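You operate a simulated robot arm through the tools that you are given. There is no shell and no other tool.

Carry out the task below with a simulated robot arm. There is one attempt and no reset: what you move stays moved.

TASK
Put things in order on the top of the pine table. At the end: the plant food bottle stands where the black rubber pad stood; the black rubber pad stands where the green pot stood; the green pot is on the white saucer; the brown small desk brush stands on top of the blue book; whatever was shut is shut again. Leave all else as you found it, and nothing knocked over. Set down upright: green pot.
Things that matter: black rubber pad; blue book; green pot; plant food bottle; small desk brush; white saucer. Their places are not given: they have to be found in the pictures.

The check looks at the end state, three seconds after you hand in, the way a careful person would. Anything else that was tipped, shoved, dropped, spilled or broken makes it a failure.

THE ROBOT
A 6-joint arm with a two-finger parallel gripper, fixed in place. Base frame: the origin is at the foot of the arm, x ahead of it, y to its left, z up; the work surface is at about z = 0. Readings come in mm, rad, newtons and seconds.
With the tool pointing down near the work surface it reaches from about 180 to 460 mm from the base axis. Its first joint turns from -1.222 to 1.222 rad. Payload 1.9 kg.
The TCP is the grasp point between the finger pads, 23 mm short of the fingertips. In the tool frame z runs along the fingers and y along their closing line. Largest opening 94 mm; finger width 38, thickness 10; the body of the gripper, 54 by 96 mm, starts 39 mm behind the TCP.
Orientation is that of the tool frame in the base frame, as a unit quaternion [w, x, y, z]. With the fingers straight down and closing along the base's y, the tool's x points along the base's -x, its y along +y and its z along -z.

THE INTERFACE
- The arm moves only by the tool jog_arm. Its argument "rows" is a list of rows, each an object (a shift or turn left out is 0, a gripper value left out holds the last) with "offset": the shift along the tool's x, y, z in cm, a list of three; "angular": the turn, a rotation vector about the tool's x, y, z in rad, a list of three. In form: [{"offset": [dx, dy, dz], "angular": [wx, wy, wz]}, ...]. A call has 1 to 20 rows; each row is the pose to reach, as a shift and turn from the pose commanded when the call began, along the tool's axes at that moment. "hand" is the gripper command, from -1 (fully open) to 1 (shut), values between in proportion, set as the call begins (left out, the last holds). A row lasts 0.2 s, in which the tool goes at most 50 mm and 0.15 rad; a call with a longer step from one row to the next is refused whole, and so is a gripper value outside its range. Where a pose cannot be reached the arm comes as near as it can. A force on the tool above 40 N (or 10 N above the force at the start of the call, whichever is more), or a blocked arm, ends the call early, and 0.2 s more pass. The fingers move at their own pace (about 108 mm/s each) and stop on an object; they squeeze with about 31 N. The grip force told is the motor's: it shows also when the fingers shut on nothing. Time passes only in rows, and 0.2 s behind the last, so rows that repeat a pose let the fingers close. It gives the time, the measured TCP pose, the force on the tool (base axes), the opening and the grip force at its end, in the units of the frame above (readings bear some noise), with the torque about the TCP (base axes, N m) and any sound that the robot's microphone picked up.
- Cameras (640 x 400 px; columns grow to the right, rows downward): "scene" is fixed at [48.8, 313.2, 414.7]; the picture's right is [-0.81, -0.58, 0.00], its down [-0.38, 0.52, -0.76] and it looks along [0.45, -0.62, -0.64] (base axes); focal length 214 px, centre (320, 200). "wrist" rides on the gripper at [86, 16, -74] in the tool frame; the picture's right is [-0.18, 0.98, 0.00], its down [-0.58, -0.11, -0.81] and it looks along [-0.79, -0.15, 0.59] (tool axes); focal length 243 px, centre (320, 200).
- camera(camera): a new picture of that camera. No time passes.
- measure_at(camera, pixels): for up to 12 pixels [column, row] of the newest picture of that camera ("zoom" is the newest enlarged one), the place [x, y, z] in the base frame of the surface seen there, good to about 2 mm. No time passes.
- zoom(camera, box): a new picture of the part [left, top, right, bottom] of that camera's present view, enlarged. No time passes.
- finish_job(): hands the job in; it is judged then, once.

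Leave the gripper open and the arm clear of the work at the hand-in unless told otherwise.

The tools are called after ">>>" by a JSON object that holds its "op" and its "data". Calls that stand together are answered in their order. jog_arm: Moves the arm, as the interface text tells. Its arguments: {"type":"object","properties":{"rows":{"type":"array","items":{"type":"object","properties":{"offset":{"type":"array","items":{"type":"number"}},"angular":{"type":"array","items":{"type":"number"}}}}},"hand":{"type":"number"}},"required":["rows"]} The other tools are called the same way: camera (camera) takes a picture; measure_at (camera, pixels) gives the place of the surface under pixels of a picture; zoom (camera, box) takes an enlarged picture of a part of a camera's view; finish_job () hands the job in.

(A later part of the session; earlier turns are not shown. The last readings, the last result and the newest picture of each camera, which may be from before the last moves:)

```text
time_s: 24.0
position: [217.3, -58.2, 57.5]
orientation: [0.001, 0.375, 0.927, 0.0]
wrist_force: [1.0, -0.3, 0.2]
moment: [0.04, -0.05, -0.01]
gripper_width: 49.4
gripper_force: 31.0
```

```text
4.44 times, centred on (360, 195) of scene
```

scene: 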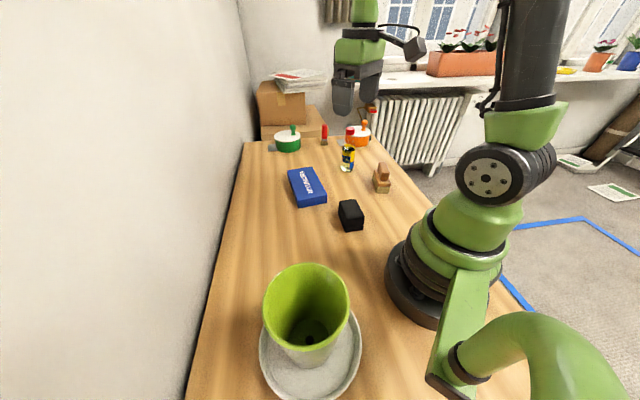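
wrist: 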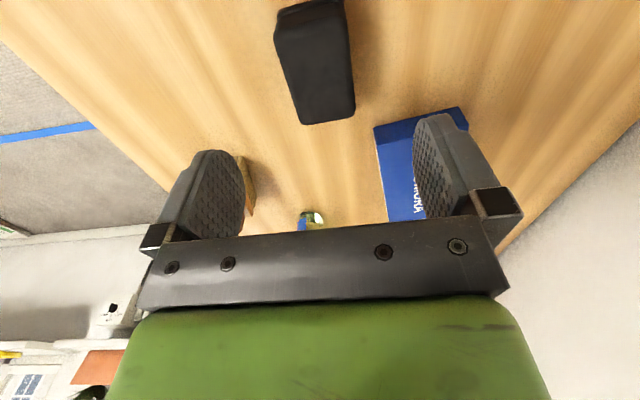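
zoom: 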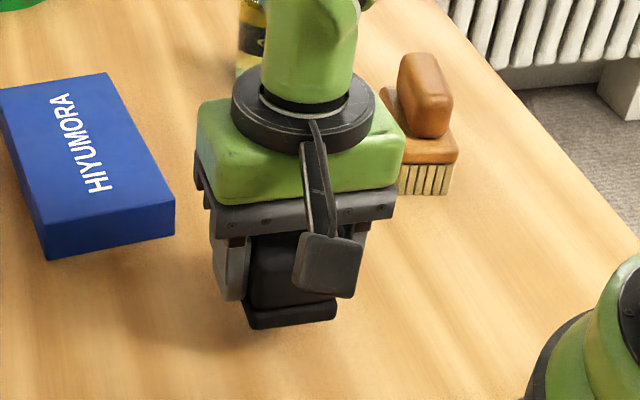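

The whole pad (with its lower plate) is off the table. I'll raise it 5 cm more and carry it to the pot's old spot (342,97).

>>> {"op": "jog_arm", "data": {"rows": [{"offset": [0, 0, -2.0]}, {"offset": [0, 0, -4.0]}, {"offset": [0.09, 1.0, -5.0]}, {"offset": [0.27, 3.0, -5.0]}, {"offset": [0.5, 5.5, -5.0]}, {"offset": [0.72, 8.0, -5.0]}, {"offset": [0.95, 10.5, -5.0]}, {"offset": [1.17, 13.0, -5.0]}, {"offset": [1.4, 15.5, -5.0]}, {"offset": [1.62, 18.0, -5.0]}, {"offset": [1.75, 19.4, -5.0]}, {"offset": [1.794, 19.88, -5.0]}, {"offset": [1.794, 19.88, -5.0]}]}}

>>> {"op": "camera", "data": {"camera": "scene"}}

>>> {"op": "camera", "data": {"camera": "wrist"}}

```text
time_s: 26.8
position: [343.7, 97.8, 108.1]
orientation: [0.0, 0.374, 0.927, 0.0]
wrist_force: [0.0, 0.1, -0.8]
moment: [0.05, -0.03, 0.02]
gripper_width: 49.5
gripper_force: 31.3
```

```text
taken
```

scene: 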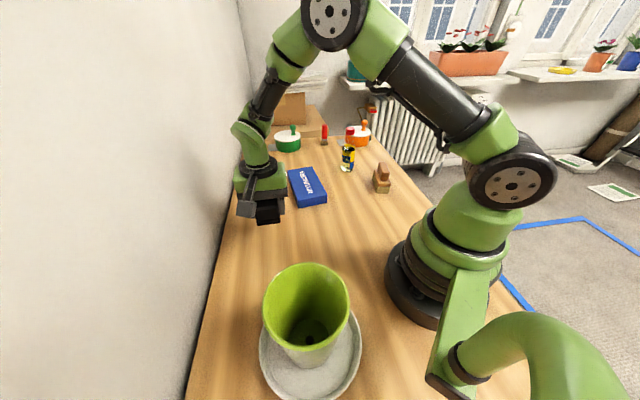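

```text
taken
```

wrist: 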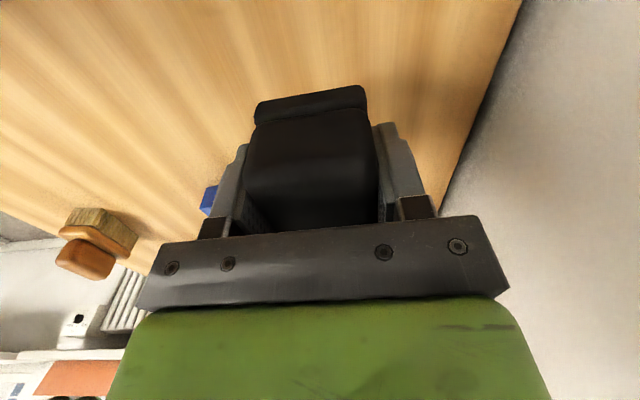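

The pad is level in the grip; the old pot spot beneath is free, and the pad's old place is empty. I'll lower 7.7 cm.

>>> {"op": "jog_arm", "data": {"rows": [{"offset": [0, 0, 2.0]}, {"offset": [0, 0, 4.0]}, {"offset": [0, 0, 5.5]}, {"offset": [0, 0, 6.8]}, {"offset": [0, 0, 7.7]}, {"offset": [0, 0, 7.7]}]}}

```text
time_s: 28.2
position: [341.2, 97.9, 30.5]
orientation: [0.0, 0.374, 0.928, 0.0]
wrist_force: [1.3, -0.2, -0.2]
moment: [0.04, -0.03, -0.04]
gripper_width: 49.5
gripper_force: 30.9
```

Still free at z 30.5. I'll lower 2 mm, then 1.5 mm more, watching force.

>>> {"op": "jog_arm", "data": {"rows": [{"offset": [0, 0, 0.1]}, {"offset": [0, 0, 0.2]}, {"offset": [0, 0, 0.2]}]}}

```text
time_s: 29.0
position: [340.8, 98.3, 27.6]
orientation: [0.0, 0.374, 0.927, 0.0]
wrist_force: [-0.7, -0.2, -0.3]
moment: [0.03, 0.0, -0.01]
gripper_width: 49.3
gripper_force: 30.9
```

>>> {"op": "jog_arm", "data": {"rows": [{"offset": [0, 0, 0.1]}, {"offset": [0, 0, 0.1]}]}}

```text
time_s: 29.6
position: [340.3, 98.7, 28.6]
orientation: [-0.001, 0.375, 0.927, 0.0]
wrist_force: [-8.3, -3.5, 21.0]
moment: [-0.19, 0.11, -0.03]
gripper_width: 49.4
gripper_force: 31.0
```

Contact (21 N): the pad is on the table. I'll ease off 0.7 mm and open the fingers to ~75 mm.

>>> {"op": "jog_arm", "data": {"rows": [{"offset": [0, 0, -0.07]}, {"offset": [0, 0, -0.07]}]}}

>>> {"op": "jog_arm", "data": {"rows": [{"offset": [0, 0, 0]}, {"offset": [0, 0, 0]}, {"offset": [0, 0, 0]}], "hand": -0.6}}

>>> {"op": "jog_arm", "data": {"rows": [{"offset": [0, 0, -1.0]}, {"offset": [0, 0, -3.0]}, {"offset": [0, 0, -6.0]}, {"offset": [0, 0, -10.0]}, {"offset": [0, 0, -14.0]}, {"offset": [0, 0, -18.0]}, {"offset": [0, 0, -22.0]}, {"offset": [0, 0, -22.0]}]}}

>>> {"op": "camera", "data": {"camera": "scene"}}

```text
time_s: 30.2
position: [341.6, 98.1, 29.3]
orientation: [0.001, 0.375, 0.927, 0.001]
wrist_force: [2.2, 4.2, 4.6]
moment: [0.13, 0.04, -0.07]
gripper_width: 49.7
gripper_force: 31.0
```

```text
time_s: 31.0
position: [341.5, 98.0, 29.2]
orientation: [0.0, 0.374, 0.927, 0.001]
wrist_force: [0.4, 0.8, 0.0]
moment: [-0.02, 0.01, 0.02]
gripper_width: 75.3
gripper_force: 0.1
```

```text
time_s: 32.8
position: [338.3, 98.1, 250.0]
orientation: [0.0, 0.374, 0.927, 0.0]
wrist_force: [0.6, -0.7, -0.1]
moment: [-0.03, 0.0, 0.0]
gripper_width: 75.2
gripper_force: 0.0
```

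```text
taken
```

scene: 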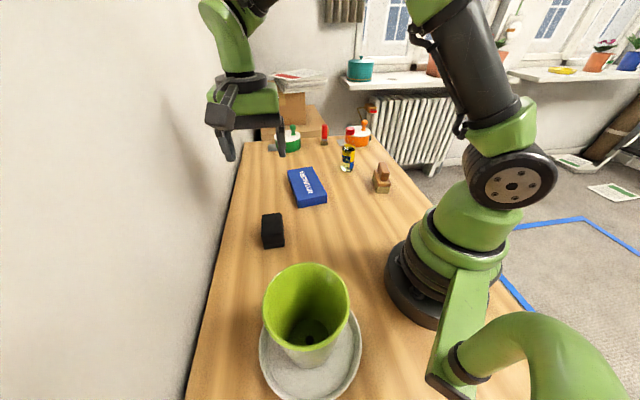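

The pad stands where the pot was. I'll check its position, and look closely at the bottle next.

>>> {"op": "zoom", "data": {"camera": "scene", "box": [245, 200, 305, 260]}}

>>> {"op": "zoom", "data": {"camera": "scene", "box": [325, 115, 375, 180]}}

```text
6.67 times, centred on (275, 230) of scene
```

zoom: 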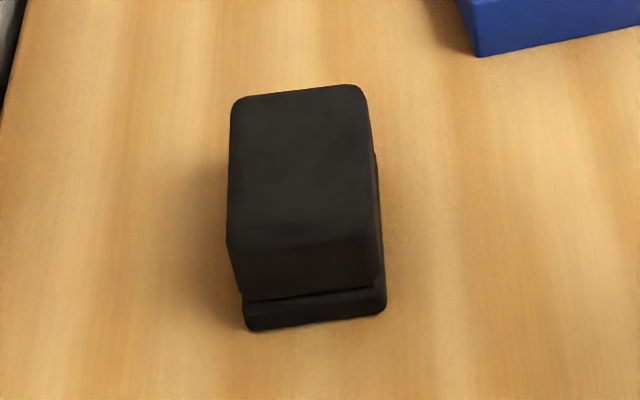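

```text
6.15 times, centred on (350, 148) of scene
```

zoom: 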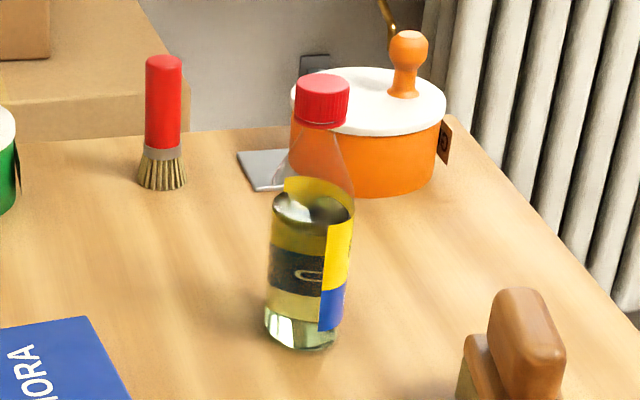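

The plant bottle: red cap at zoom (322,100), clear cone shoulder, labelled body. I'll measure points on it.

>>> {"op": "measure_at", "data": {"camera": "zoom", "pixels": [[322, 85], [305, 82], [340, 82], [300, 105], [345, 105], [322, 112], [322, 122], [330, 250], [295, 270], [325, 310], [300, 235], [345, 270]]}}

>>> {"op": "measure_at", "data": {"camera": "zoom", "pixels": [[300, 340], [280, 325], [320, 345], [273, 270], [352, 220], [285, 200], [322, 77], [310, 92], [335, 92], [300, 355], [340, 340], [260, 330]]}}

```text
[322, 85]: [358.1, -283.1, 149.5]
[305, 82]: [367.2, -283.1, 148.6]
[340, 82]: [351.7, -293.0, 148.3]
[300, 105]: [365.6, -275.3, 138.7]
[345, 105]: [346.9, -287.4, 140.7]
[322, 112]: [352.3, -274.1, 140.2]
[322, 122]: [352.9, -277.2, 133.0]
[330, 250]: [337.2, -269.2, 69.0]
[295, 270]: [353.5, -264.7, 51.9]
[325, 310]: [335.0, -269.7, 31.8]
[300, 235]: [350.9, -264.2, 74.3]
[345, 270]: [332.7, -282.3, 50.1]
```

```text
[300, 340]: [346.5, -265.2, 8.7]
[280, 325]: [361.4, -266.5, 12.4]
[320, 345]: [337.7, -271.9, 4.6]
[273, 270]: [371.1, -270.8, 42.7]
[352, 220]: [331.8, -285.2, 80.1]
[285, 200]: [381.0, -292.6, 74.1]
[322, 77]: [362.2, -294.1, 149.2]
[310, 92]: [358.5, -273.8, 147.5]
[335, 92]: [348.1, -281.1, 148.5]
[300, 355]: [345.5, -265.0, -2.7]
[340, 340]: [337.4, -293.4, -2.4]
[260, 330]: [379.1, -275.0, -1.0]
```

The bottle's axis is at about (355.5,-286), 456 mm from the base — near the reach limit; its cap spans z≈128–149, body 46 mm wide. I'll grip it by the cap from above with the closing line tangential. First I move at height to an inner approach point (312,-251,250), turning the tool to that azimuth.

>>> {"op": "jog_arm", "data": {"rows": [{"offset": [-2.0, -2.44, 0]}, {"offset": [-4.6, -5.62, 0]}, {"offset": [-7.2, -8.8, 0]}, {"offset": [-9.8, -11.97, 0]}, {"offset": [-12.4, -15.14, 0]}, {"offset": [-15.0, -18.31, 0]}, {"offset": [-17.6, -21.49, 0], "angular": [0, 0, -0.03]}, {"offset": [-20.0, -24.42, 0], "angular": [0, 0, -0.06]}, {"offset": [-22.19, -27.09, 0], "angular": [0, 0, -0.091]}, {"offset": [-22.19, -27.09, 0], "angular": [0, 0, -0.091]}], "hand": -1}}

>>> {"op": "camera", "data": {"camera": "wrist"}}

>>> {"op": "camera", "data": {"camera": "scene"}}

```text
time_s: 35.0
position: [312.0, -252.6, 249.6]
orientation: [-0.001, 0.332, 0.943, 0.001]
wrist_force: [0.2, 0.8, 0.7]
moment: [0.07, 0.01, -0.03]
gripper_width: 93.8
gripper_force: 0.1
```

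```text
taken
```

wrist: 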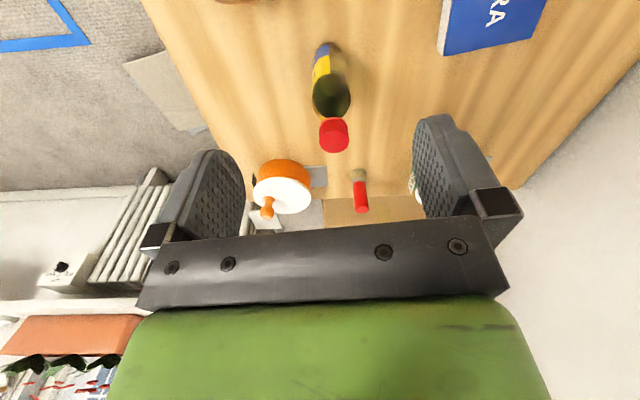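

```text
taken
```

scene: 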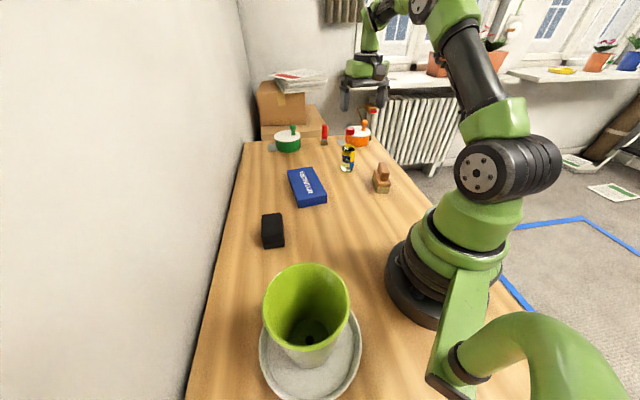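

The bottle's cap is at wrist (334,135). I'll enlarge and measure the cap in this view to refine the axis.

>>> {"op": "zoom", "data": {"camera": "wrist", "box": [290, 30, 380, 165]}}

```text
2.96 times, centred on (335, 98) of wrist
```

zoom: 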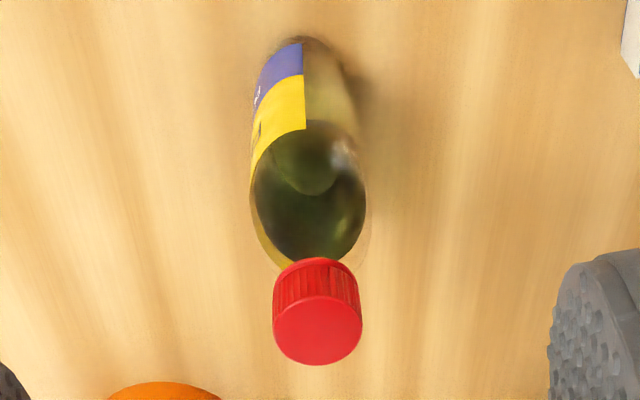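

>>> {"op": "measure_at", "data": {"camera": "zoom", "pixels": [[318, 330], [318, 360], [280, 325], [356, 325], [316, 298], [290, 350], [348, 350], [316, 270], [275, 95], [300, 60], [265, 130], [330, 90]]}}

```text
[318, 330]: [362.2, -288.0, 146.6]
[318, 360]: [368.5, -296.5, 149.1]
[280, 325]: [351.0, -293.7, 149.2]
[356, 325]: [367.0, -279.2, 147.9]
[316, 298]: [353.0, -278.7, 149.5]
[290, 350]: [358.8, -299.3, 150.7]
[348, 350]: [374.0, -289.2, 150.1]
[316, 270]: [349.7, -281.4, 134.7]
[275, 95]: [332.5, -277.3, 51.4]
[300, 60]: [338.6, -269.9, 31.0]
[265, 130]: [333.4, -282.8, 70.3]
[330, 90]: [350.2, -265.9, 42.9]
```

Both views put the bottle's axis near (357.5,-286.5). I'll descend at this inner point to z≈137 (tips 114, clear of the body), staying short of the bottle.

>>> {"op": "jog_arm", "data": {"rows": [{"offset": [0, 0, 3.0]}, {"offset": [0, 0, 6.0]}, {"offset": [0, 0, 9.0]}, {"offset": [0, 0, 11.3]}, {"offset": [0, 0, 11.3]}]}}

>>> {"op": "camera", "data": {"camera": "wrist"}}

>>> {"op": "zoom", "data": {"camera": "scene", "box": [310, 90, 420, 200]}}

```text
time_s: 36.2
position: [314.0, -254.1, 135.3]
orientation: [0.0, 0.331, 0.943, 0.0]
wrist_force: [0.3, -0.6, -0.1]
moment: [0.01, 0.02, -0.01]
gripper_width: 94.0
gripper_force: 0.1
```

```text
taken
```

wrist: 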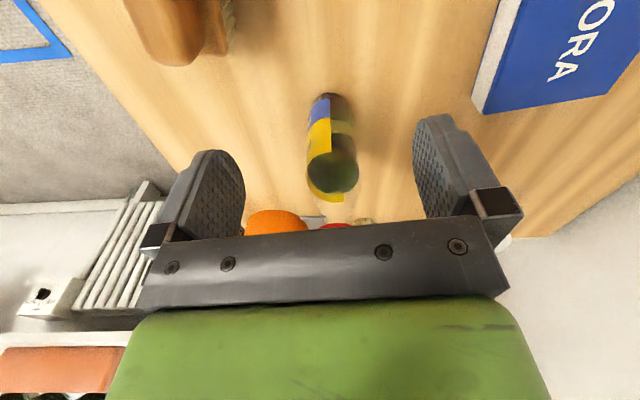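

```text
3.64 times, centred on (365, 145) of scene
```

zoom: 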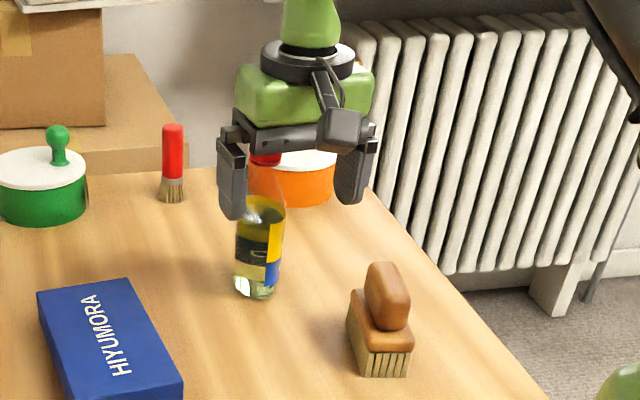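

Now I slide outward 5.5 cm in small steps so the cap enters between the open fingers, and read how far the arm really gets.

>>> {"op": "jog_arm", "data": {"rows": [{"offset": [-1.0, 0.03, 0]}, {"offset": [-2.0, 0.06, 0]}, {"offset": [-3.0, 0.09, 0]}, {"offset": [-4.0, 0.12, 0]}, {"offset": [-5.0, 0.15, 0]}, {"offset": [-5.5, 0.17, 0]}, {"offset": [-5.5, 0.17, 0]}]}}

>>> {"op": "camera", "data": {"camera": "wrist"}}

>>> {"op": "zoom", "data": {"camera": "scene", "box": [310, 90, 420, 200]}}

```text
time_s: 37.8
position: [355.9, -284.8, 136.0]
orientation: [0.0, 0.332, 0.943, 0.0]
wrist_force: [-0.4, -0.2, 0.1]
moment: [-0.01, 0.02, 0.01]
gripper_width: 93.7
gripper_force: 0.1
```

```text
taken
```

wrist: 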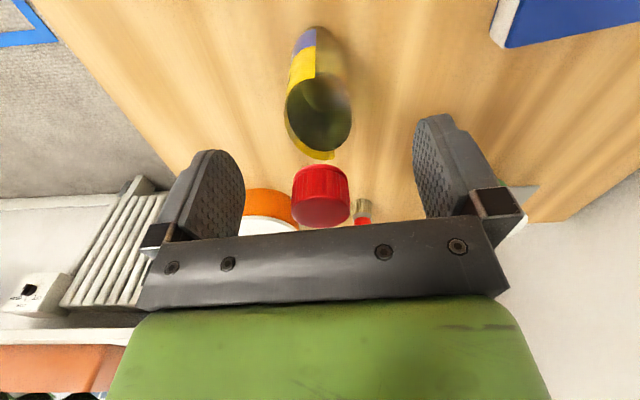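

```text
3.64 times, centred on (365, 145) of scene
```

zoom: 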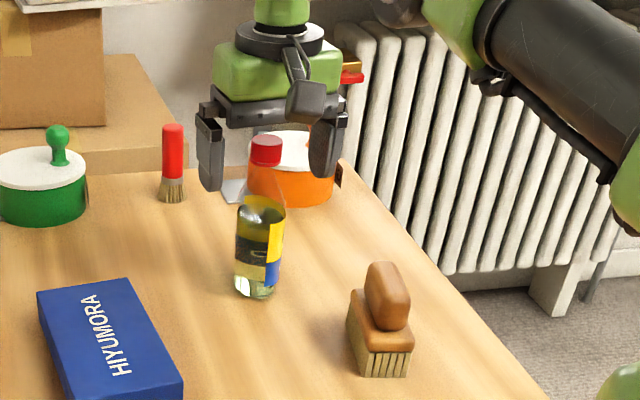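

The arm reached (356,-285,136) freely, the cap is between the fingers. I'll measure the cap here to check the centring.

>>> {"op": "zoom", "data": {"camera": "wrist", "box": [270, 140, 370, 240]}}

>>> {"op": "measure_at", "data": {"camera": "wrist", "pixels": [[321, 206], [321, 224], [296, 205], [346, 205], [321, 180], [305, 190], [338, 190], [321, 168]]}}

```text
4.00 times, centred on (320, 190) of wrist
```

zoom: 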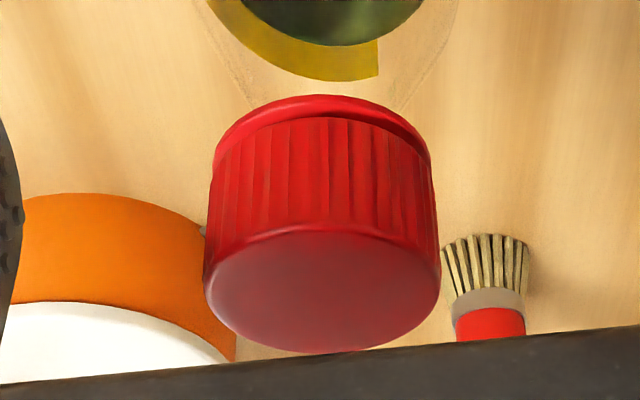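

```text
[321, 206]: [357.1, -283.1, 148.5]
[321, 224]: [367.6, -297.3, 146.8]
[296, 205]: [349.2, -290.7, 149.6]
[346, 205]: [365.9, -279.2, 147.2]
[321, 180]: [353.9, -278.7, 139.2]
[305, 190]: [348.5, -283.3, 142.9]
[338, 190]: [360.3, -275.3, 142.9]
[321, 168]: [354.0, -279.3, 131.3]
```

The cap is centred within about 3 mm. I'll move 2 mm further out and close first to 34 mm.

>>> {"op": "jog_arm", "data": {"rows": [{"offset": [-0.2, 0.02, 0]}, {"offset": [-0.2, 0.02, 0]}, {"offset": [-0.2, 0.02, 0]}], "hand": 0.277}}

>>> {"op": "zoom", "data": {"camera": "wrist", "box": [240, 120, 400, 240]}}

```text
time_s: 38.6
position: [358.5, -286.5, 135.7]
orientation: [0.0, 0.332, 0.943, -0.001]
wrist_force: [0.3, 0.4, 0.0]
moment: [0.01, 0.04, -0.01]
gripper_width: 33.9
gripper_force: 0.0
```

```text
3.33 times, centred on (320, 180) of wrist
```

zoom: 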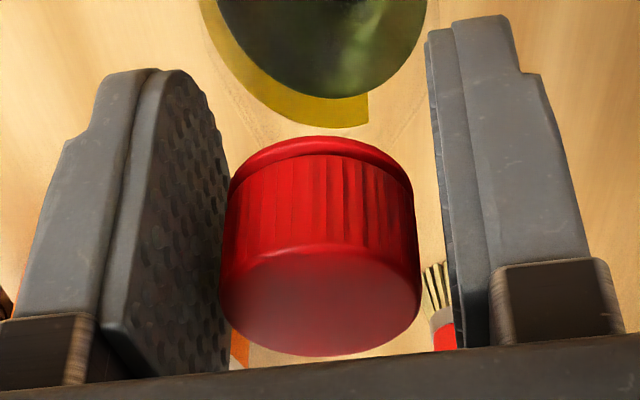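

The cap is centred between the pads with no force. Closing fully on the cap.

>>> {"op": "jog_arm", "data": {"rows": [{"offset": [0, 0, 0]}, {"offset": [0, 0, 0]}, {"offset": [0, 0, 0]}], "hand": 1}}

>>> {"op": "zoom", "data": {"camera": "scene", "box": [310, 90, 420, 200]}}

```text
time_s: 39.4
position: [357.6, -286.0, 135.9]
orientation: [-0.001, 0.332, 0.943, 0.001]
wrist_force: [0.1, -0.7, 0.2]
moment: [-0.03, 0.02, 0.01]
gripper_width: 26.9
gripper_force: 31.0
```

```text
3.64 times, centred on (365, 145) of scene
```

zoom: 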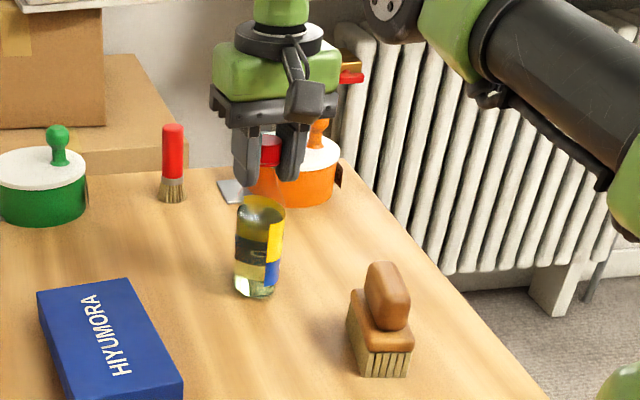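

Gripped on the cap (26.9 mm, 31 N). I'll lift 3 cm slowly and check.

>>> {"op": "jog_arm", "data": {"rows": [{"offset": [0, 0, -0.4]}, {"offset": [0, 0, -1.0]}, {"offset": [0, 0, -1.7]}, {"offset": [0, 0, -2.4]}, {"offset": [0, 0, -3.0]}, {"offset": [0, 0, -3.0]}]}}

>>> {"op": "zoom", "data": {"camera": "scene", "box": [310, 90, 420, 200]}}

```text
time_s: 40.8
position: [357.0, -285.4, 166.2]
orientation: [0.0, 0.332, 0.943, 0.0]
wrist_force: [1.2, -0.3, -1.9]
moment: [0.06, 0.03, -0.01]
gripper_width: 27.1
gripper_force: 30.5
```

```text
3.64 times, centred on (365, 145) of scene
```

zoom: 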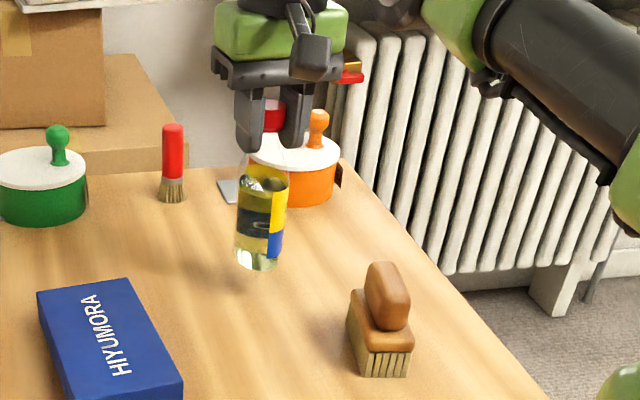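

The bottle hangs free (about 2 N). I'll raise it 4 cm more while carrying it inward to the pad's old place (217,-59.5), passing between book and brush.

>>> {"op": "jog_arm", "data": {"rows": [{"offset": [1.0, 0.35, -0.7]}, {"offset": [2.5, 0.88, -1.5]}, {"offset": [4.5, 1.59, -2.5]}, {"offset": [6.8, 2.4, -3.5]}, {"offset": [9.1, 3.21, -4.0]}, {"offset": [11.3, 3.99, -4.0]}, {"offset": [13.6, 4.8, -4.0]}, {"offset": [15.8, 5.57, -4.0]}, {"offset": [18.1, 6.38, -4.0]}, {"offset": [20.4, 7.2, -4.0]}, {"offset": [22.6, 7.97, -4.0]}, {"offset": [24.1, 8.5, -4.0]}, {"offset": [25.15, 8.87, -4.0]}, {"offset": [25.15, 8.87, -4.0]}]}}

>>> {"op": "camera", "data": {"camera": "scene"}}

>>> {"op": "zoom", "data": {"camera": "scene", "box": [290, 100, 420, 240]}}

```text
time_s: 43.8
position: [216.7, -58.1, 205.0]
orientation: [0.001, 0.332, 0.943, -0.001]
wrist_force: [-0.4, -0.5, -1.9]
moment: [0.03, -0.01, 0.03]
gripper_width: 27.0
gripper_force: 31.0
```

```text
taken
```

scene: 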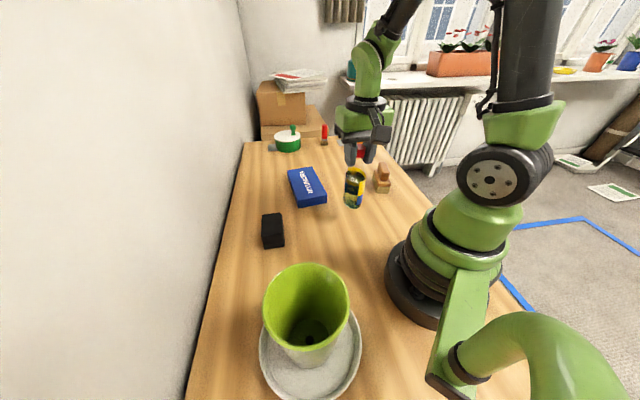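

```text
2.86 times, centred on (355, 170) of scene
```

zoom: 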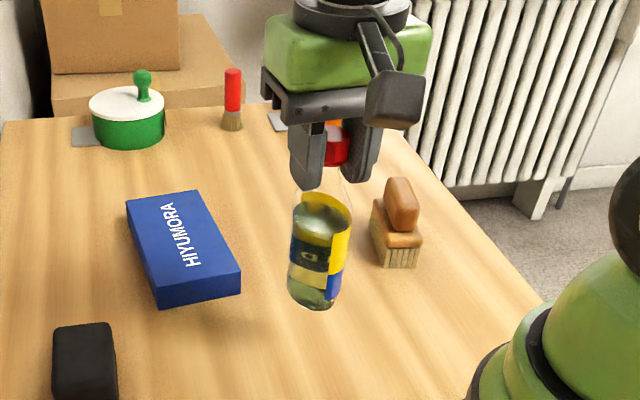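

The bottle hangs vertical (its image axis points to the vertical vanishing point). I'll measure the body to see its position over the target.

>>> {"op": "measure_at", "data": {"camera": "zoom", "pixels": [[336, 148], [320, 230], [305, 250], [338, 260], [312, 275], [320, 300], [300, 290], [335, 285], [348, 225]]}}

```text
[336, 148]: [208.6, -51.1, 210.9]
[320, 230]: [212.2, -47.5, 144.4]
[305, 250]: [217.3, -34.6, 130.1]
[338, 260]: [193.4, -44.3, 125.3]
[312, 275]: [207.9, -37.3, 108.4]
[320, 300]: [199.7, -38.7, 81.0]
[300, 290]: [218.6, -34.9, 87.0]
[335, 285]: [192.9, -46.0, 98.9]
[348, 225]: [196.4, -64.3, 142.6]
```

The bottle's axis is at about (216,-58), right over the target. Its base is ~69 mm above the table. I'll lower 6.5 cm, then finish gently.

>>> {"op": "jog_arm", "data": {"rows": [{"offset": [0, 0, 1.5]}, {"offset": [0, 0, 3.0]}, {"offset": [0, 0, 4.5]}, {"offset": [0, 0, 5.7]}, {"offset": [0, 0, 6.5]}, {"offset": [0, 0, 6.5]}]}}

>>> {"op": "jog_arm", "data": {"rows": [{"offset": [0, 0, 0.1]}, {"offset": [0, 0, 0.2]}, {"offset": [0, 0, 0.2]}]}}

```text
time_s: 45.2
position: [216.8, -59.2, 139.8]
orientation: [0.0, 0.332, 0.943, -0.001]
wrist_force: [0.4, 0.1, -2.3]
moment: [0.01, 0.02, 0.02]
gripper_width: 26.9
gripper_force: 31.3
```

```text
time_s: 46.0
position: [218.1, -59.6, 139.0]
orientation: [0.0, 0.332, 0.943, 0.0]
wrist_force: [0.3, -0.2, -1.9]
moment: [0.01, 0.0, 0.0]
gripper_width: 27.1
gripper_force: 31.0
```

Still hanging (−1.9 N). I'll keep lowering 1 mm at a time.

>>> {"op": "jog_arm", "data": {"rows": [{"offset": [0, 0, 0.1]}, {"offset": [0, 0, 0.1]}]}}

>>> {"op": "jog_arm", "data": {"rows": [{"offset": [0, 0, 0.07]}, {"offset": [0, 0, 0.07]}]}}

```text
time_s: 46.6
position: [217.5, -58.5, 136.4]
orientation: [0.0, 0.332, 0.943, 0.0]
wrist_force: [0.6, 0.6, -2.1]
moment: [0.0, 0.0, -0.01]
gripper_width: 26.8
gripper_force: 31.0
```

```text
time_s: 47.2
position: [217.1, -59.8, 136.5]
orientation: [0.0, 0.332, 0.943, 0.0]
wrist_force: [-0.4, 0.1, -1.8]
moment: [0.04, 0.01, 0.0]
gripper_width: 27.0
gripper_force: 31.0
```

>>> {"op": "jog_arm", "data": {"rows": [{"offset": [0, 0, 0.07]}, {"offset": [0, 0, 0.07]}]}}

```text
time_s: 47.8
position: [216.1, -59.9, 136.1]
orientation: [0.001, 0.332, 0.943, 0.0]
wrist_force: [-4.3, 5.7, 27.9]
moment: [0.29, 0.06, -0.02]
gripper_width: 26.9
gripper_force: 31.4
```

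Contact (28 N). I'll ease up 0.7 mm, then open gently to about 45 mm.

>>> {"op": "jog_arm", "data": {"rows": [{"offset": [0, 0, -0.07]}, {"offset": [0, 0, -0.07]}]}}

>>> {"op": "zoom", "data": {"camera": "scene", "box": [290, 100, 420, 240]}}

```text
time_s: 48.4
position: [217.1, -60.4, 136.3]
orientation: [0.001, 0.333, 0.943, -0.001]
wrist_force: [-1.1, 4.6, 21.5]
moment: [0.12, -0.1, 0.01]
gripper_width: 27.0
gripper_force: 31.2
```

```text
2.86 times, centred on (355, 170) of scene
```

zoom: 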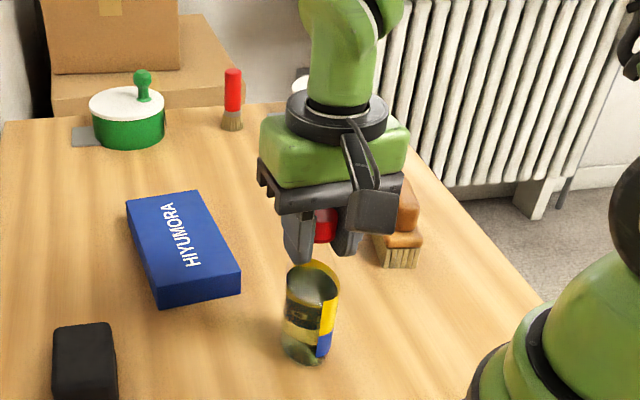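

Still pressing 21 N; I'll ease another 0.6 mm and then open.

>>> {"op": "jog_arm", "data": {"rows": [{"offset": [0, 0, -0.06]}, {"offset": [0, 0, -0.06]}]}}

>>> {"op": "jog_arm", "data": {"rows": [{"offset": [0, 0, 0]}, {"offset": [0, 0, 0]}, {"offset": [0, 0, 0]}], "hand": 0.0}}

>>> {"op": "zoom", "data": {"camera": "scene", "box": [290, 100, 420, 240]}}

>>> {"op": "camera", "data": {"camera": "wrist"}}

```text
time_s: 49.0
position: [217.6, -59.4, 137.0]
orientation: [-0.001, 0.332, 0.943, 0.0]
wrist_force: [-0.6, -1.1, 0.3]
moment: [-0.12, -0.08, 0.01]
gripper_width: 27.0
gripper_force: 31.1
```

```text
time_s: 49.8
position: [217.7, -59.4, 137.2]
orientation: [0.0, 0.333, 0.943, 0.0]
wrist_force: [-0.3, 0.2, 0.7]
moment: [0.01, 0.01, 0.0]
gripper_width: 47.2
gripper_force: 0.0
```

```text
2.86 times, centred on (355, 170) of scene
```

zoom: 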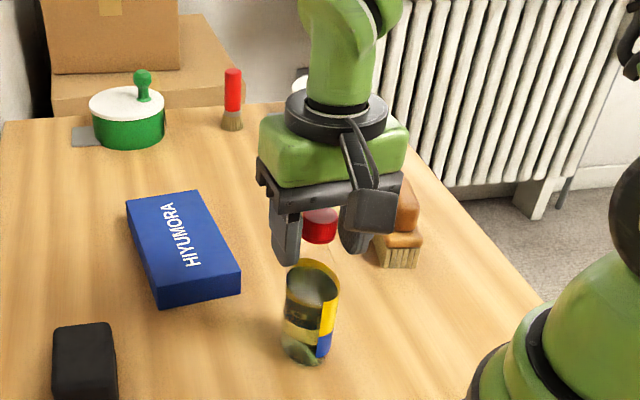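

```text
taken
```

wrist: 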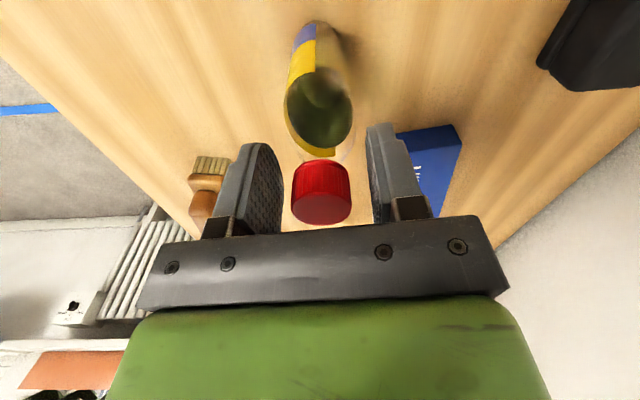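

The bottle stands by itself, both pads clear of the cap. I'll go straight up 12 cm and look.

>>> {"op": "jog_arm", "data": {"rows": [{"offset": [0, 0, -1.0]}, {"offset": [0, 0, -2.5]}, {"offset": [0, 0, -5.0]}, {"offset": [0, 0, -8.0]}, {"offset": [0, 0, -12.0]}, {"offset": [0, 0, -12.0]}]}}

>>> {"op": "camera", "data": {"camera": "scene"}}

>>> {"op": "zoom", "data": {"camera": "scene", "box": [290, 100, 420, 240]}}

```text
time_s: 51.2
position: [218.7, -63.3, 261.3]
orientation: [-0.001, 0.332, 0.943, 0.0]
wrist_force: [0.0, 0.5, -1.1]
moment: [0.02, -0.01, -0.02]
gripper_width: 47.3
gripper_force: 0.1
```

```text
taken
```

scene: 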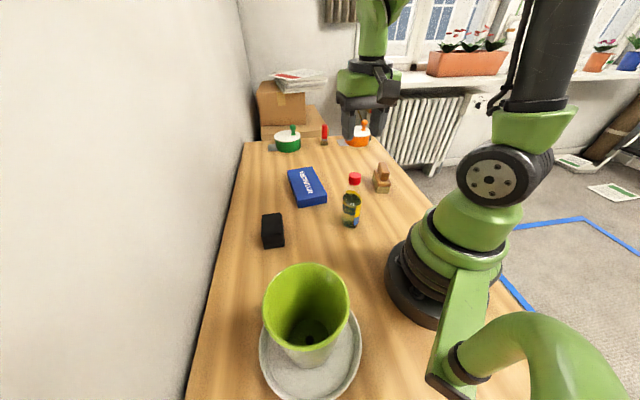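

```text
2.86 times, centred on (355, 170) of scene
```

zoom: 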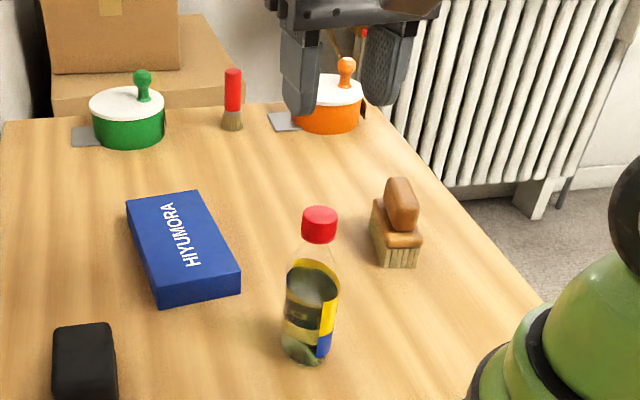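

The bottle stands where the pad was. Now the brush: I'll move at height to above it (217,-257), turn the tool a further 0.265 rad, open fully, then come down to z≈172.

>>> {"op": "jog_arm", "data": {"rows": [{"offset": [-2.0, -2.49, 0], "angular": [0, 0, 0.04]}, {"offset": [-4.4, -5.48, 0], "angular": [0, 0, 0.09]}, {"offset": [-6.8, -8.46, 0], "angular": [0, 0, 0.14]}, {"offset": [-9.2, -11.45, 0], "angular": [0, 0, 0.19]}, {"offset": [-11.3, -14.07, 0], "angular": [0, 0, 0.235]}, {"offset": [-12.34, -15.36, 0], "angular": [0, 0, 0.265]}, {"offset": [-12.34, -15.36, 4.0], "angular": [0, 0, 0.265]}, {"offset": [-12.34, -15.36, 8.5], "angular": [0, 0, 0.265]}, {"offset": [-12.34, -15.36, 8.5], "angular": [0, 0, 0.265]}], "hand": -1}}

>>> {"op": "camera", "data": {"camera": "wrist"}}

>>> {"op": "zoom", "data": {"camera": "scene", "box": [330, 110, 440, 220]}}

```text
time_s: 53.2
position: [216.9, -255.9, 172.5]
orientation: [0.001, 0.454, 0.891, 0.0]
wrist_force: [0.7, 0.2, 0.2]
moment: [-0.02, -0.01, -0.01]
gripper_width: 94.1
gripper_force: 0.0
```

```text
taken
```

wrist: 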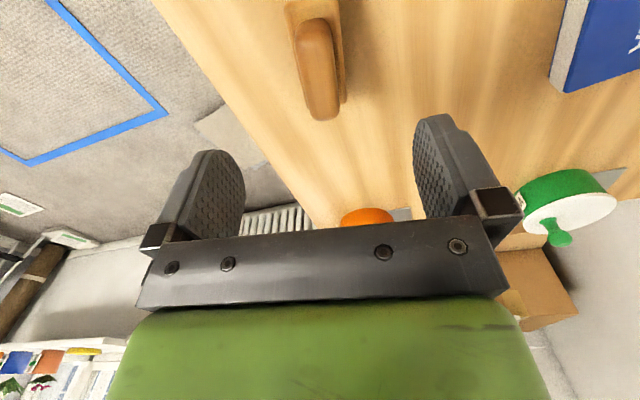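

```text
3.64 times, centred on (385, 165) of scene
```

zoom: 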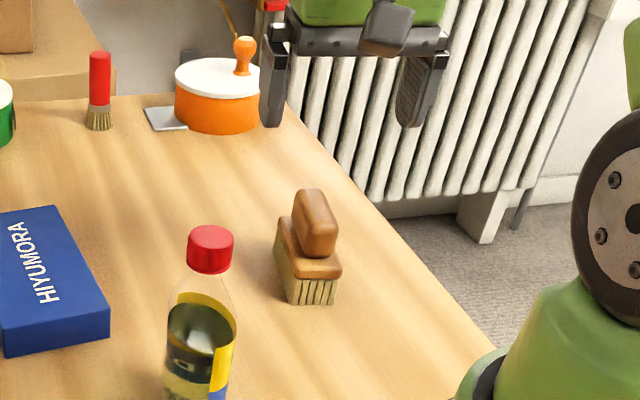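

The brush handle is at wrist (320,70). I'll enlarge and measure it.

>>> {"op": "zoom", "data": {"camera": "wrist", "box": [265, 0, 375, 130]}}

```text
3.08 times, centred on (320, 65) of wrist
```

zoom: 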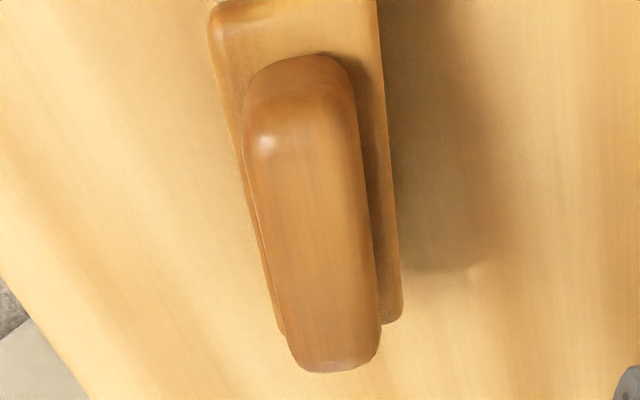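

>>> {"op": "measure_at", "data": {"camera": "zoom", "pixels": [[298, 360], [370, 350], [335, 365], [258, 150], [355, 130], [300, 250], [365, 250], [270, 230], [310, 120], [300, 70], [320, 340], [395, 310]]}}

>>> {"op": "measure_at", "data": {"camera": "zoom", "pixels": [[215, 20], [225, 80], [375, 50], [385, 150], [390, 220], [320, 20], [245, 180], [365, 20], [280, 330], [320, 200]]}}

```text
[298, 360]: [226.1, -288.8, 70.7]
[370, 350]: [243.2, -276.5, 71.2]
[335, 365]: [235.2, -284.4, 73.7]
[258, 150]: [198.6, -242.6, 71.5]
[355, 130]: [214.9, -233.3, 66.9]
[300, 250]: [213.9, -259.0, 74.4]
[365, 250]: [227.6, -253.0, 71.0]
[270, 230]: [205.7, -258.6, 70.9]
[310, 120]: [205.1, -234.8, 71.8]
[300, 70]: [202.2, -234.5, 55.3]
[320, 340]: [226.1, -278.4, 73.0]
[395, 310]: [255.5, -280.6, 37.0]
```

```text
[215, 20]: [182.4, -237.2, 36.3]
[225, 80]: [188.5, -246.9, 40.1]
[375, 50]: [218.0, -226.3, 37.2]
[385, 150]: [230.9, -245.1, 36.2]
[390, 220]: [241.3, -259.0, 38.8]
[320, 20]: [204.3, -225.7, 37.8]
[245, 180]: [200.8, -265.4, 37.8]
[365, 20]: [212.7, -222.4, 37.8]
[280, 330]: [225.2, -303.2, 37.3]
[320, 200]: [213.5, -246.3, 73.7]
```

The handle is centred at about (219,-259), running along ≈-56°, top z 73, wooden base top z≈39. I'll shift 2–3 mm, turn 0.03 rad and come down to z≈67 so the tips stay above the wooden base.

>>> {"op": "jog_arm", "data": {"rows": [{"offset": [-0.15, 0.02, 2.0], "angular": [0, 0, 0.015]}, {"offset": [-0.28, 0.04, 4.5], "angular": [0, 0, 0.03]}, {"offset": [-0.28, 0.04, 7.0], "angular": [0, 0, 0.03]}, {"offset": [-0.28, 0.04, 9.0], "angular": [0, 0, 0.03]}, {"offset": [-0.28, 0.04, 10.5], "angular": [0, 0, 0.03]}, {"offset": [-0.28, 0.04, 10.5], "angular": [0, 0, 0.03]}]}}

>>> {"op": "camera", "data": {"camera": "wrist"}}

>>> {"op": "zoom", "data": {"camera": "scene", "box": [330, 110, 440, 220]}}

```text
time_s: 54.6
position: [220.1, -258.9, 69.3]
orientation: [0.0, 0.468, 0.884, 0.001]
wrist_force: [1.1, 0.4, -0.4]
moment: [-0.02, 0.01, 0.02]
gripper_width: 94.0
gripper_force: 0.0
```

```text
taken
```

wrist: 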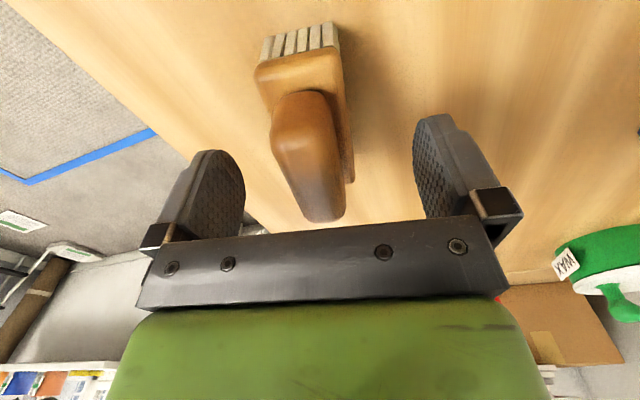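

```text
3.64 times, centred on (385, 165) of scene
```

zoom: 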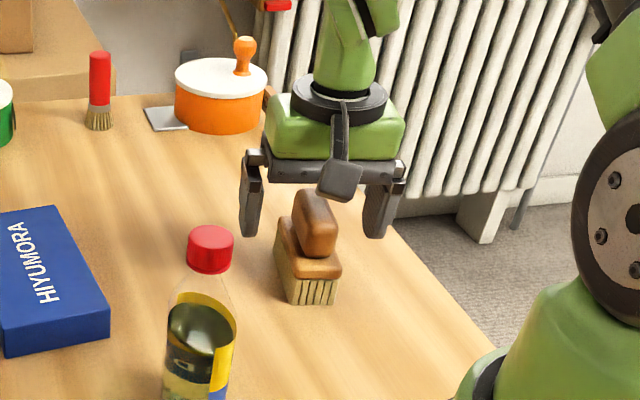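

The handle lies between the fingers. I'll measure its edges to check the centring before closing.

>>> {"op": "measure_at", "data": {"camera": "wrist", "pixels": [[272, 140], [335, 130], [280, 165], [340, 165], [295, 195], [343, 195], [310, 180], [300, 95], [320, 215], [262, 75], [338, 60], [350, 150]]}}

```text
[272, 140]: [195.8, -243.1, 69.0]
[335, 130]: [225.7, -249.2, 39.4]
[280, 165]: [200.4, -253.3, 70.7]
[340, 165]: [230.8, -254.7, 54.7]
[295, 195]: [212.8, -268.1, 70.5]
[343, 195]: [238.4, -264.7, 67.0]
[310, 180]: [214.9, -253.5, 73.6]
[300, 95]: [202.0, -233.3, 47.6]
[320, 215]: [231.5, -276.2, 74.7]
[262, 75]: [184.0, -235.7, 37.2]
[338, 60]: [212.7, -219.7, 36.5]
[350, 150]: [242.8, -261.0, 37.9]
```

The handle is centred within 1 mm (about 23 mm wide). I'll close, first to 35 mm, then fully.

>>> {"op": "jog_arm", "data": {"rows": [{"offset": [0, 0, 0]}, {"offset": [0, 0, 0]}], "hand": 0.255}}

>>> {"op": "jog_arm", "data": {"rows": [{"offset": [0, 0, 0]}, {"offset": [0, 0, 0]}, {"offset": [0, 0, 0]}], "hand": 1}}

```text
time_s: 55.2
position: [221.1, -259.0, 69.6]
orientation: [0.0, 0.467, 0.884, 0.0]
wrist_force: [1.0, 0.6, 1.0]
moment: [0.01, -0.01, 0.02]
gripper_width: 35.0
gripper_force: 0.0
```

```text
time_s: 56.0
position: [220.2, -257.9, 67.7]
orientation: [0.0, 0.467, 0.884, 0.0]
wrist_force: [1.0, 0.0, 0.6]
moment: [-0.02, -0.03, 0.01]
gripper_width: 25.6
gripper_force: 31.2
```

Gripped at 25.6 mm. I'll lift 7 cm.

>>> {"op": "jog_arm", "data": {"rows": [{"offset": [0, 0, -0.5]}, {"offset": [0, 0, -1.5]}, {"offset": [0, 0, -3.0]}, {"offset": [0, 0, -5.0]}, {"offset": [0, 0, -7.0]}, {"offset": [0, 0, -7.0]}]}}

>>> {"op": "zoom", "data": {"camera": "scene", "box": [330, 110, 440, 220]}}

>>> {"op": "zoom", "data": {"camera": "scene", "box": [270, 150, 350, 220]}}

```text
time_s: 57.4
position: [220.7, -258.6, 138.7]
orientation: [0.0, 0.467, 0.884, 0.001]
wrist_force: [0.0, -0.4, -0.8]
moment: [0.02, 0.01, -0.03]
gripper_width: 25.8
gripper_force: 31.0
```

```text
3.64 times, centred on (385, 165) of scene
```

zoom: 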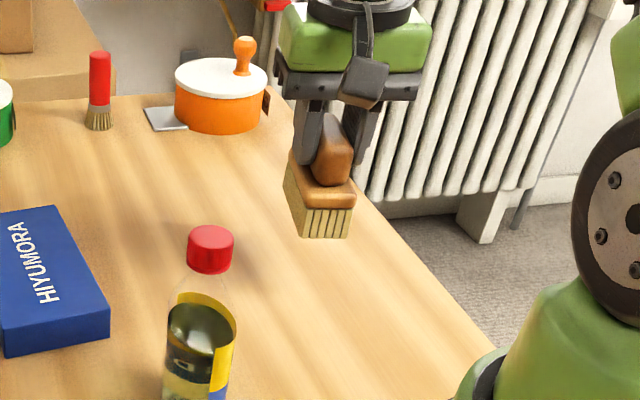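

```text
5.71 times, centred on (310, 185) of scene
```

zoom: 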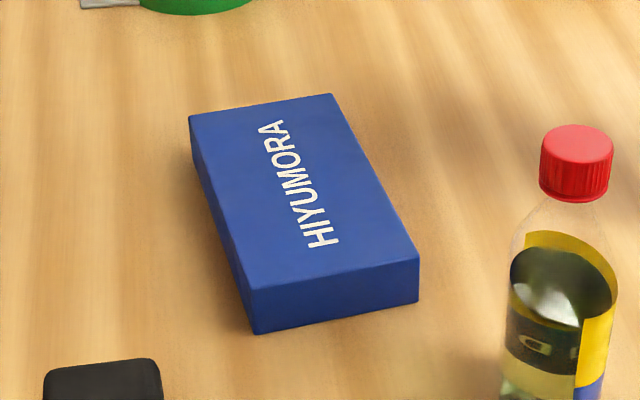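

The brush is held level. Now I'll measure the book's top corners in this view.

>>> {"op": "measure_at", "data": {"camera": "zoom", "pixels": [[193, 118], [332, 97], [415, 258], [250, 288], [300, 190], [255, 330], [415, 298], [270, 110], [330, 270], [220, 200], [375, 180], [320, 185]]}}

```text
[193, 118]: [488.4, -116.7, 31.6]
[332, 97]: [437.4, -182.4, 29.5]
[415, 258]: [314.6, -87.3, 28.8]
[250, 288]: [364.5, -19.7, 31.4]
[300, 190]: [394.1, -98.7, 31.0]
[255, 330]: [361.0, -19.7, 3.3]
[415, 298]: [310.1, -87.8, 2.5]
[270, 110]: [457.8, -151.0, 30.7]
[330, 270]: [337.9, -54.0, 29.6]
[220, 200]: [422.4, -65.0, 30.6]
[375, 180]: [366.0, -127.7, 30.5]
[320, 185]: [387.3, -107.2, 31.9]
```

The book's centre is about (401,-102), long axis along -38°, top z≈30.5. I'll carry the brush to (397,-98.5) while turning it -0.312 rad about the tool's z to line up with the book.

>>> {"op": "jog_arm", "data": {"rows": [{"offset": [0.14, 1.0, 0], "angular": [0, 0, -0.02]}, {"offset": [0.35, 2.5, 0], "angular": [0, 0, -0.05]}, {"offset": [0.62, 4.5, 0], "angular": [0, 0, -0.09]}, {"offset": [0.94, 6.8, 0], "angular": [0, 0, -0.12]}, {"offset": [1.26, 9.1, 0], "angular": [0, 0, -0.15]}, {"offset": [1.58, 11.4, 0], "angular": [0, 0, -0.18]}, {"offset": [1.9, 13.7, 0], "angular": [0, 0, -0.21]}, {"offset": [2.21, 16.0, 0], "angular": [0, 0, -0.24]}, {"offset": [2.53, 18.3, 0], "angular": [0, 0, -0.27]}, {"offset": [2.85, 20.6, 0], "angular": [0, 0, -0.3]}, {"offset": [3.13, 22.6, 0], "angular": [0, 0, -0.312]}, {"offset": [3.27, 23.64, 0], "angular": [0, 0, -0.312]}, {"offset": [3.27, 23.64, 0], "angular": [0, 0, -0.312]}]}}

>>> {"op": "camera", "data": {"camera": "wrist"}}

>>> {"op": "zoom", "data": {"camera": "scene", "box": [240, 110, 370, 230]}}

```text
time_s: 60.2
position: [398.4, -97.1, 136.6]
orientation: [0.0, 0.324, 0.946, 0.0]
wrist_force: [-0.1, 0.6, -0.9]
moment: [0.02, 0.0, -0.02]
gripper_width: 25.4
gripper_force: 30.6
```

```text
taken
```

wrist: 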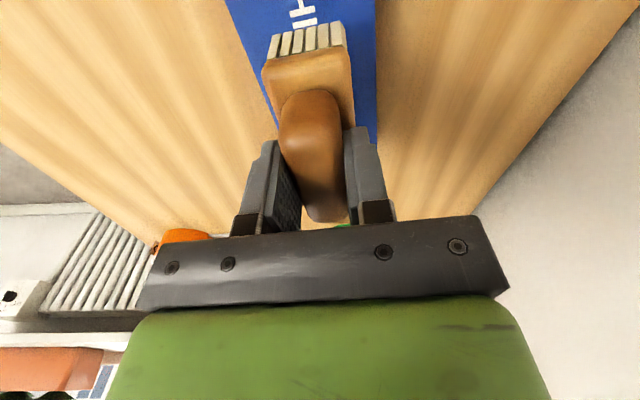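

```text
3.33 times, centred on (305, 170) of scene
```

zoom: 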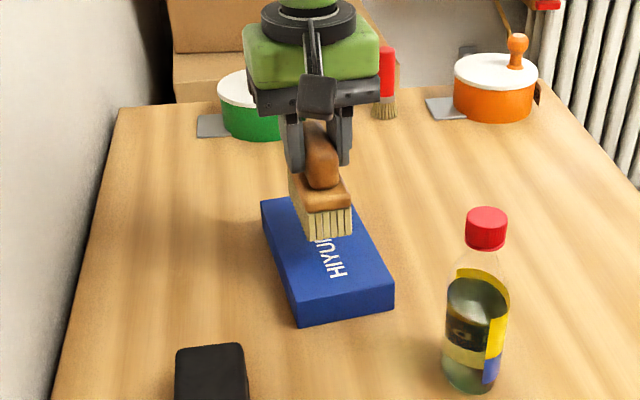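

The brush is over the book and aligned. Its base is ~39 mm above the book's top; I'll lower 3.5 cm, then creep.

>>> {"op": "jog_arm", "data": {"rows": [{"offset": [0, 0, 1.0]}, {"offset": [0, 0, 2.0]}, {"offset": [0, 0, 3.0]}, {"offset": [0, 0, 3.5]}, {"offset": [0, 0, 3.5]}]}}

>>> {"op": "jog_arm", "data": {"rows": [{"offset": [0, 0, 0.1]}, {"offset": [0, 0, 0.2]}, {"offset": [0, 0, 0.2]}]}}

```text
time_s: 61.4
position: [396.4, -97.9, 101.1]
orientation: [-0.001, 0.324, 0.946, 0.0]
wrist_force: [0.5, -0.1, 1.1]
moment: [0.01, -0.02, -0.01]
gripper_width: 25.4
gripper_force: 30.9
```

```text
time_s: 62.2
position: [396.1, -97.4, 102.7]
orientation: [0.001, 0.324, 0.946, 0.001]
wrist_force: [-6.7, 10.9, 28.6]
moment: [0.37, 0.33, -0.08]
gripper_width: 25.3
gripper_force: 30.9
```

Contact with the book (29 N). I'll ease up 1 mm and check the force.

>>> {"op": "jog_arm", "data": {"rows": [{"offset": [0, 0, -0.1]}, {"offset": [0, 0, -0.1]}]}}

>>> {"op": "zoom", "data": {"camera": "scene", "box": [260, 130, 350, 220]}}

```text
time_s: 62.8
position: [395.4, -97.2, 100.6]
orientation: [0.001, 0.323, 0.946, 0.001]
wrist_force: [1.9, 9.3, 23.9]
moment: [0.32, -0.04, -0.02]
gripper_width: 25.6
gripper_force: 31.0
```

```text
4.44 times, centred on (305, 175) of scene
```

zoom: 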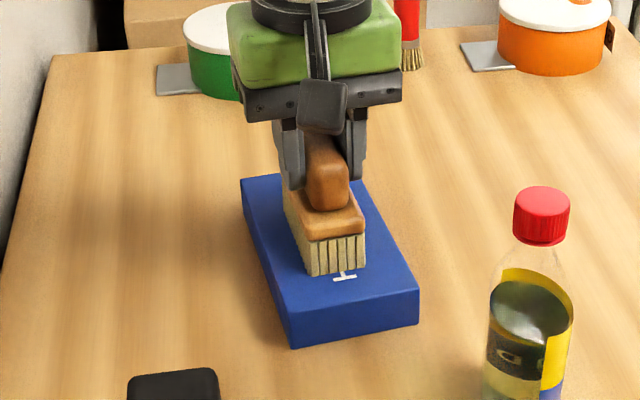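

Still 24 N; I'll ease another 0.7 mm.

>>> {"op": "jog_arm", "data": {"rows": [{"offset": [0, 0, -0.07]}, {"offset": [0, 0, -0.07]}]}}

```text
time_s: 63.4
position: [395.3, -99.2, 102.3]
orientation: [0.0, 0.324, 0.946, -0.001]
wrist_force: [4.3, -2.0, 7.1]
moment: [-0.44, -0.52, 0.04]
gripper_width: 25.8
gripper_force: 31.0
```

Down to 7 N. I'll open the fingers to ~45 mm.

>>> {"op": "jog_arm", "data": {"rows": [{"offset": [0, 0, 0]}, {"offset": [0, 0, 0]}, {"offset": [0, 0, 0]}], "hand": 0.04}}

>>> {"op": "zoom", "data": {"camera": "scene", "box": [260, 130, 350, 220]}}

>>> {"op": "camera", "data": {"camera": "wrist"}}

```text
time_s: 64.2
position: [395.4, -98.9, 101.1]
orientation: [0.0, 0.323, 0.946, -0.001]
wrist_force: [0.0, 0.8, -0.1]
moment: [-0.01, 0.02, -0.03]
gripper_width: 44.9
gripper_force: 0.2
```

```text
4.44 times, centred on (305, 175) of scene
```

zoom: 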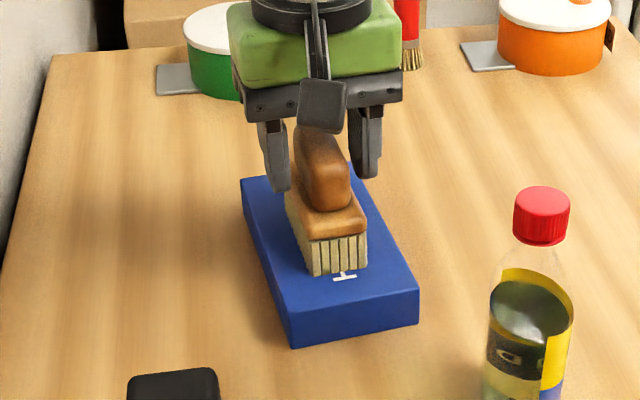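

```text
taken
```

wrist: 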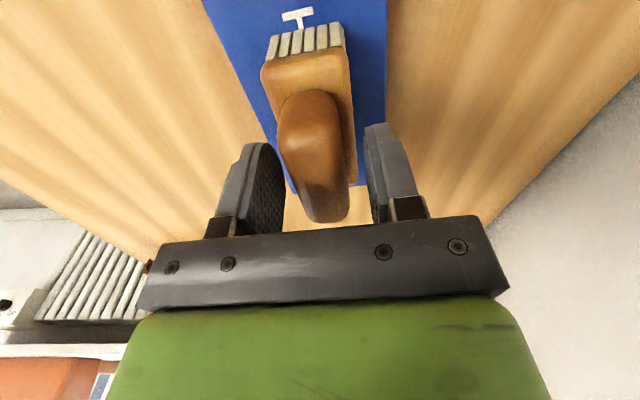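

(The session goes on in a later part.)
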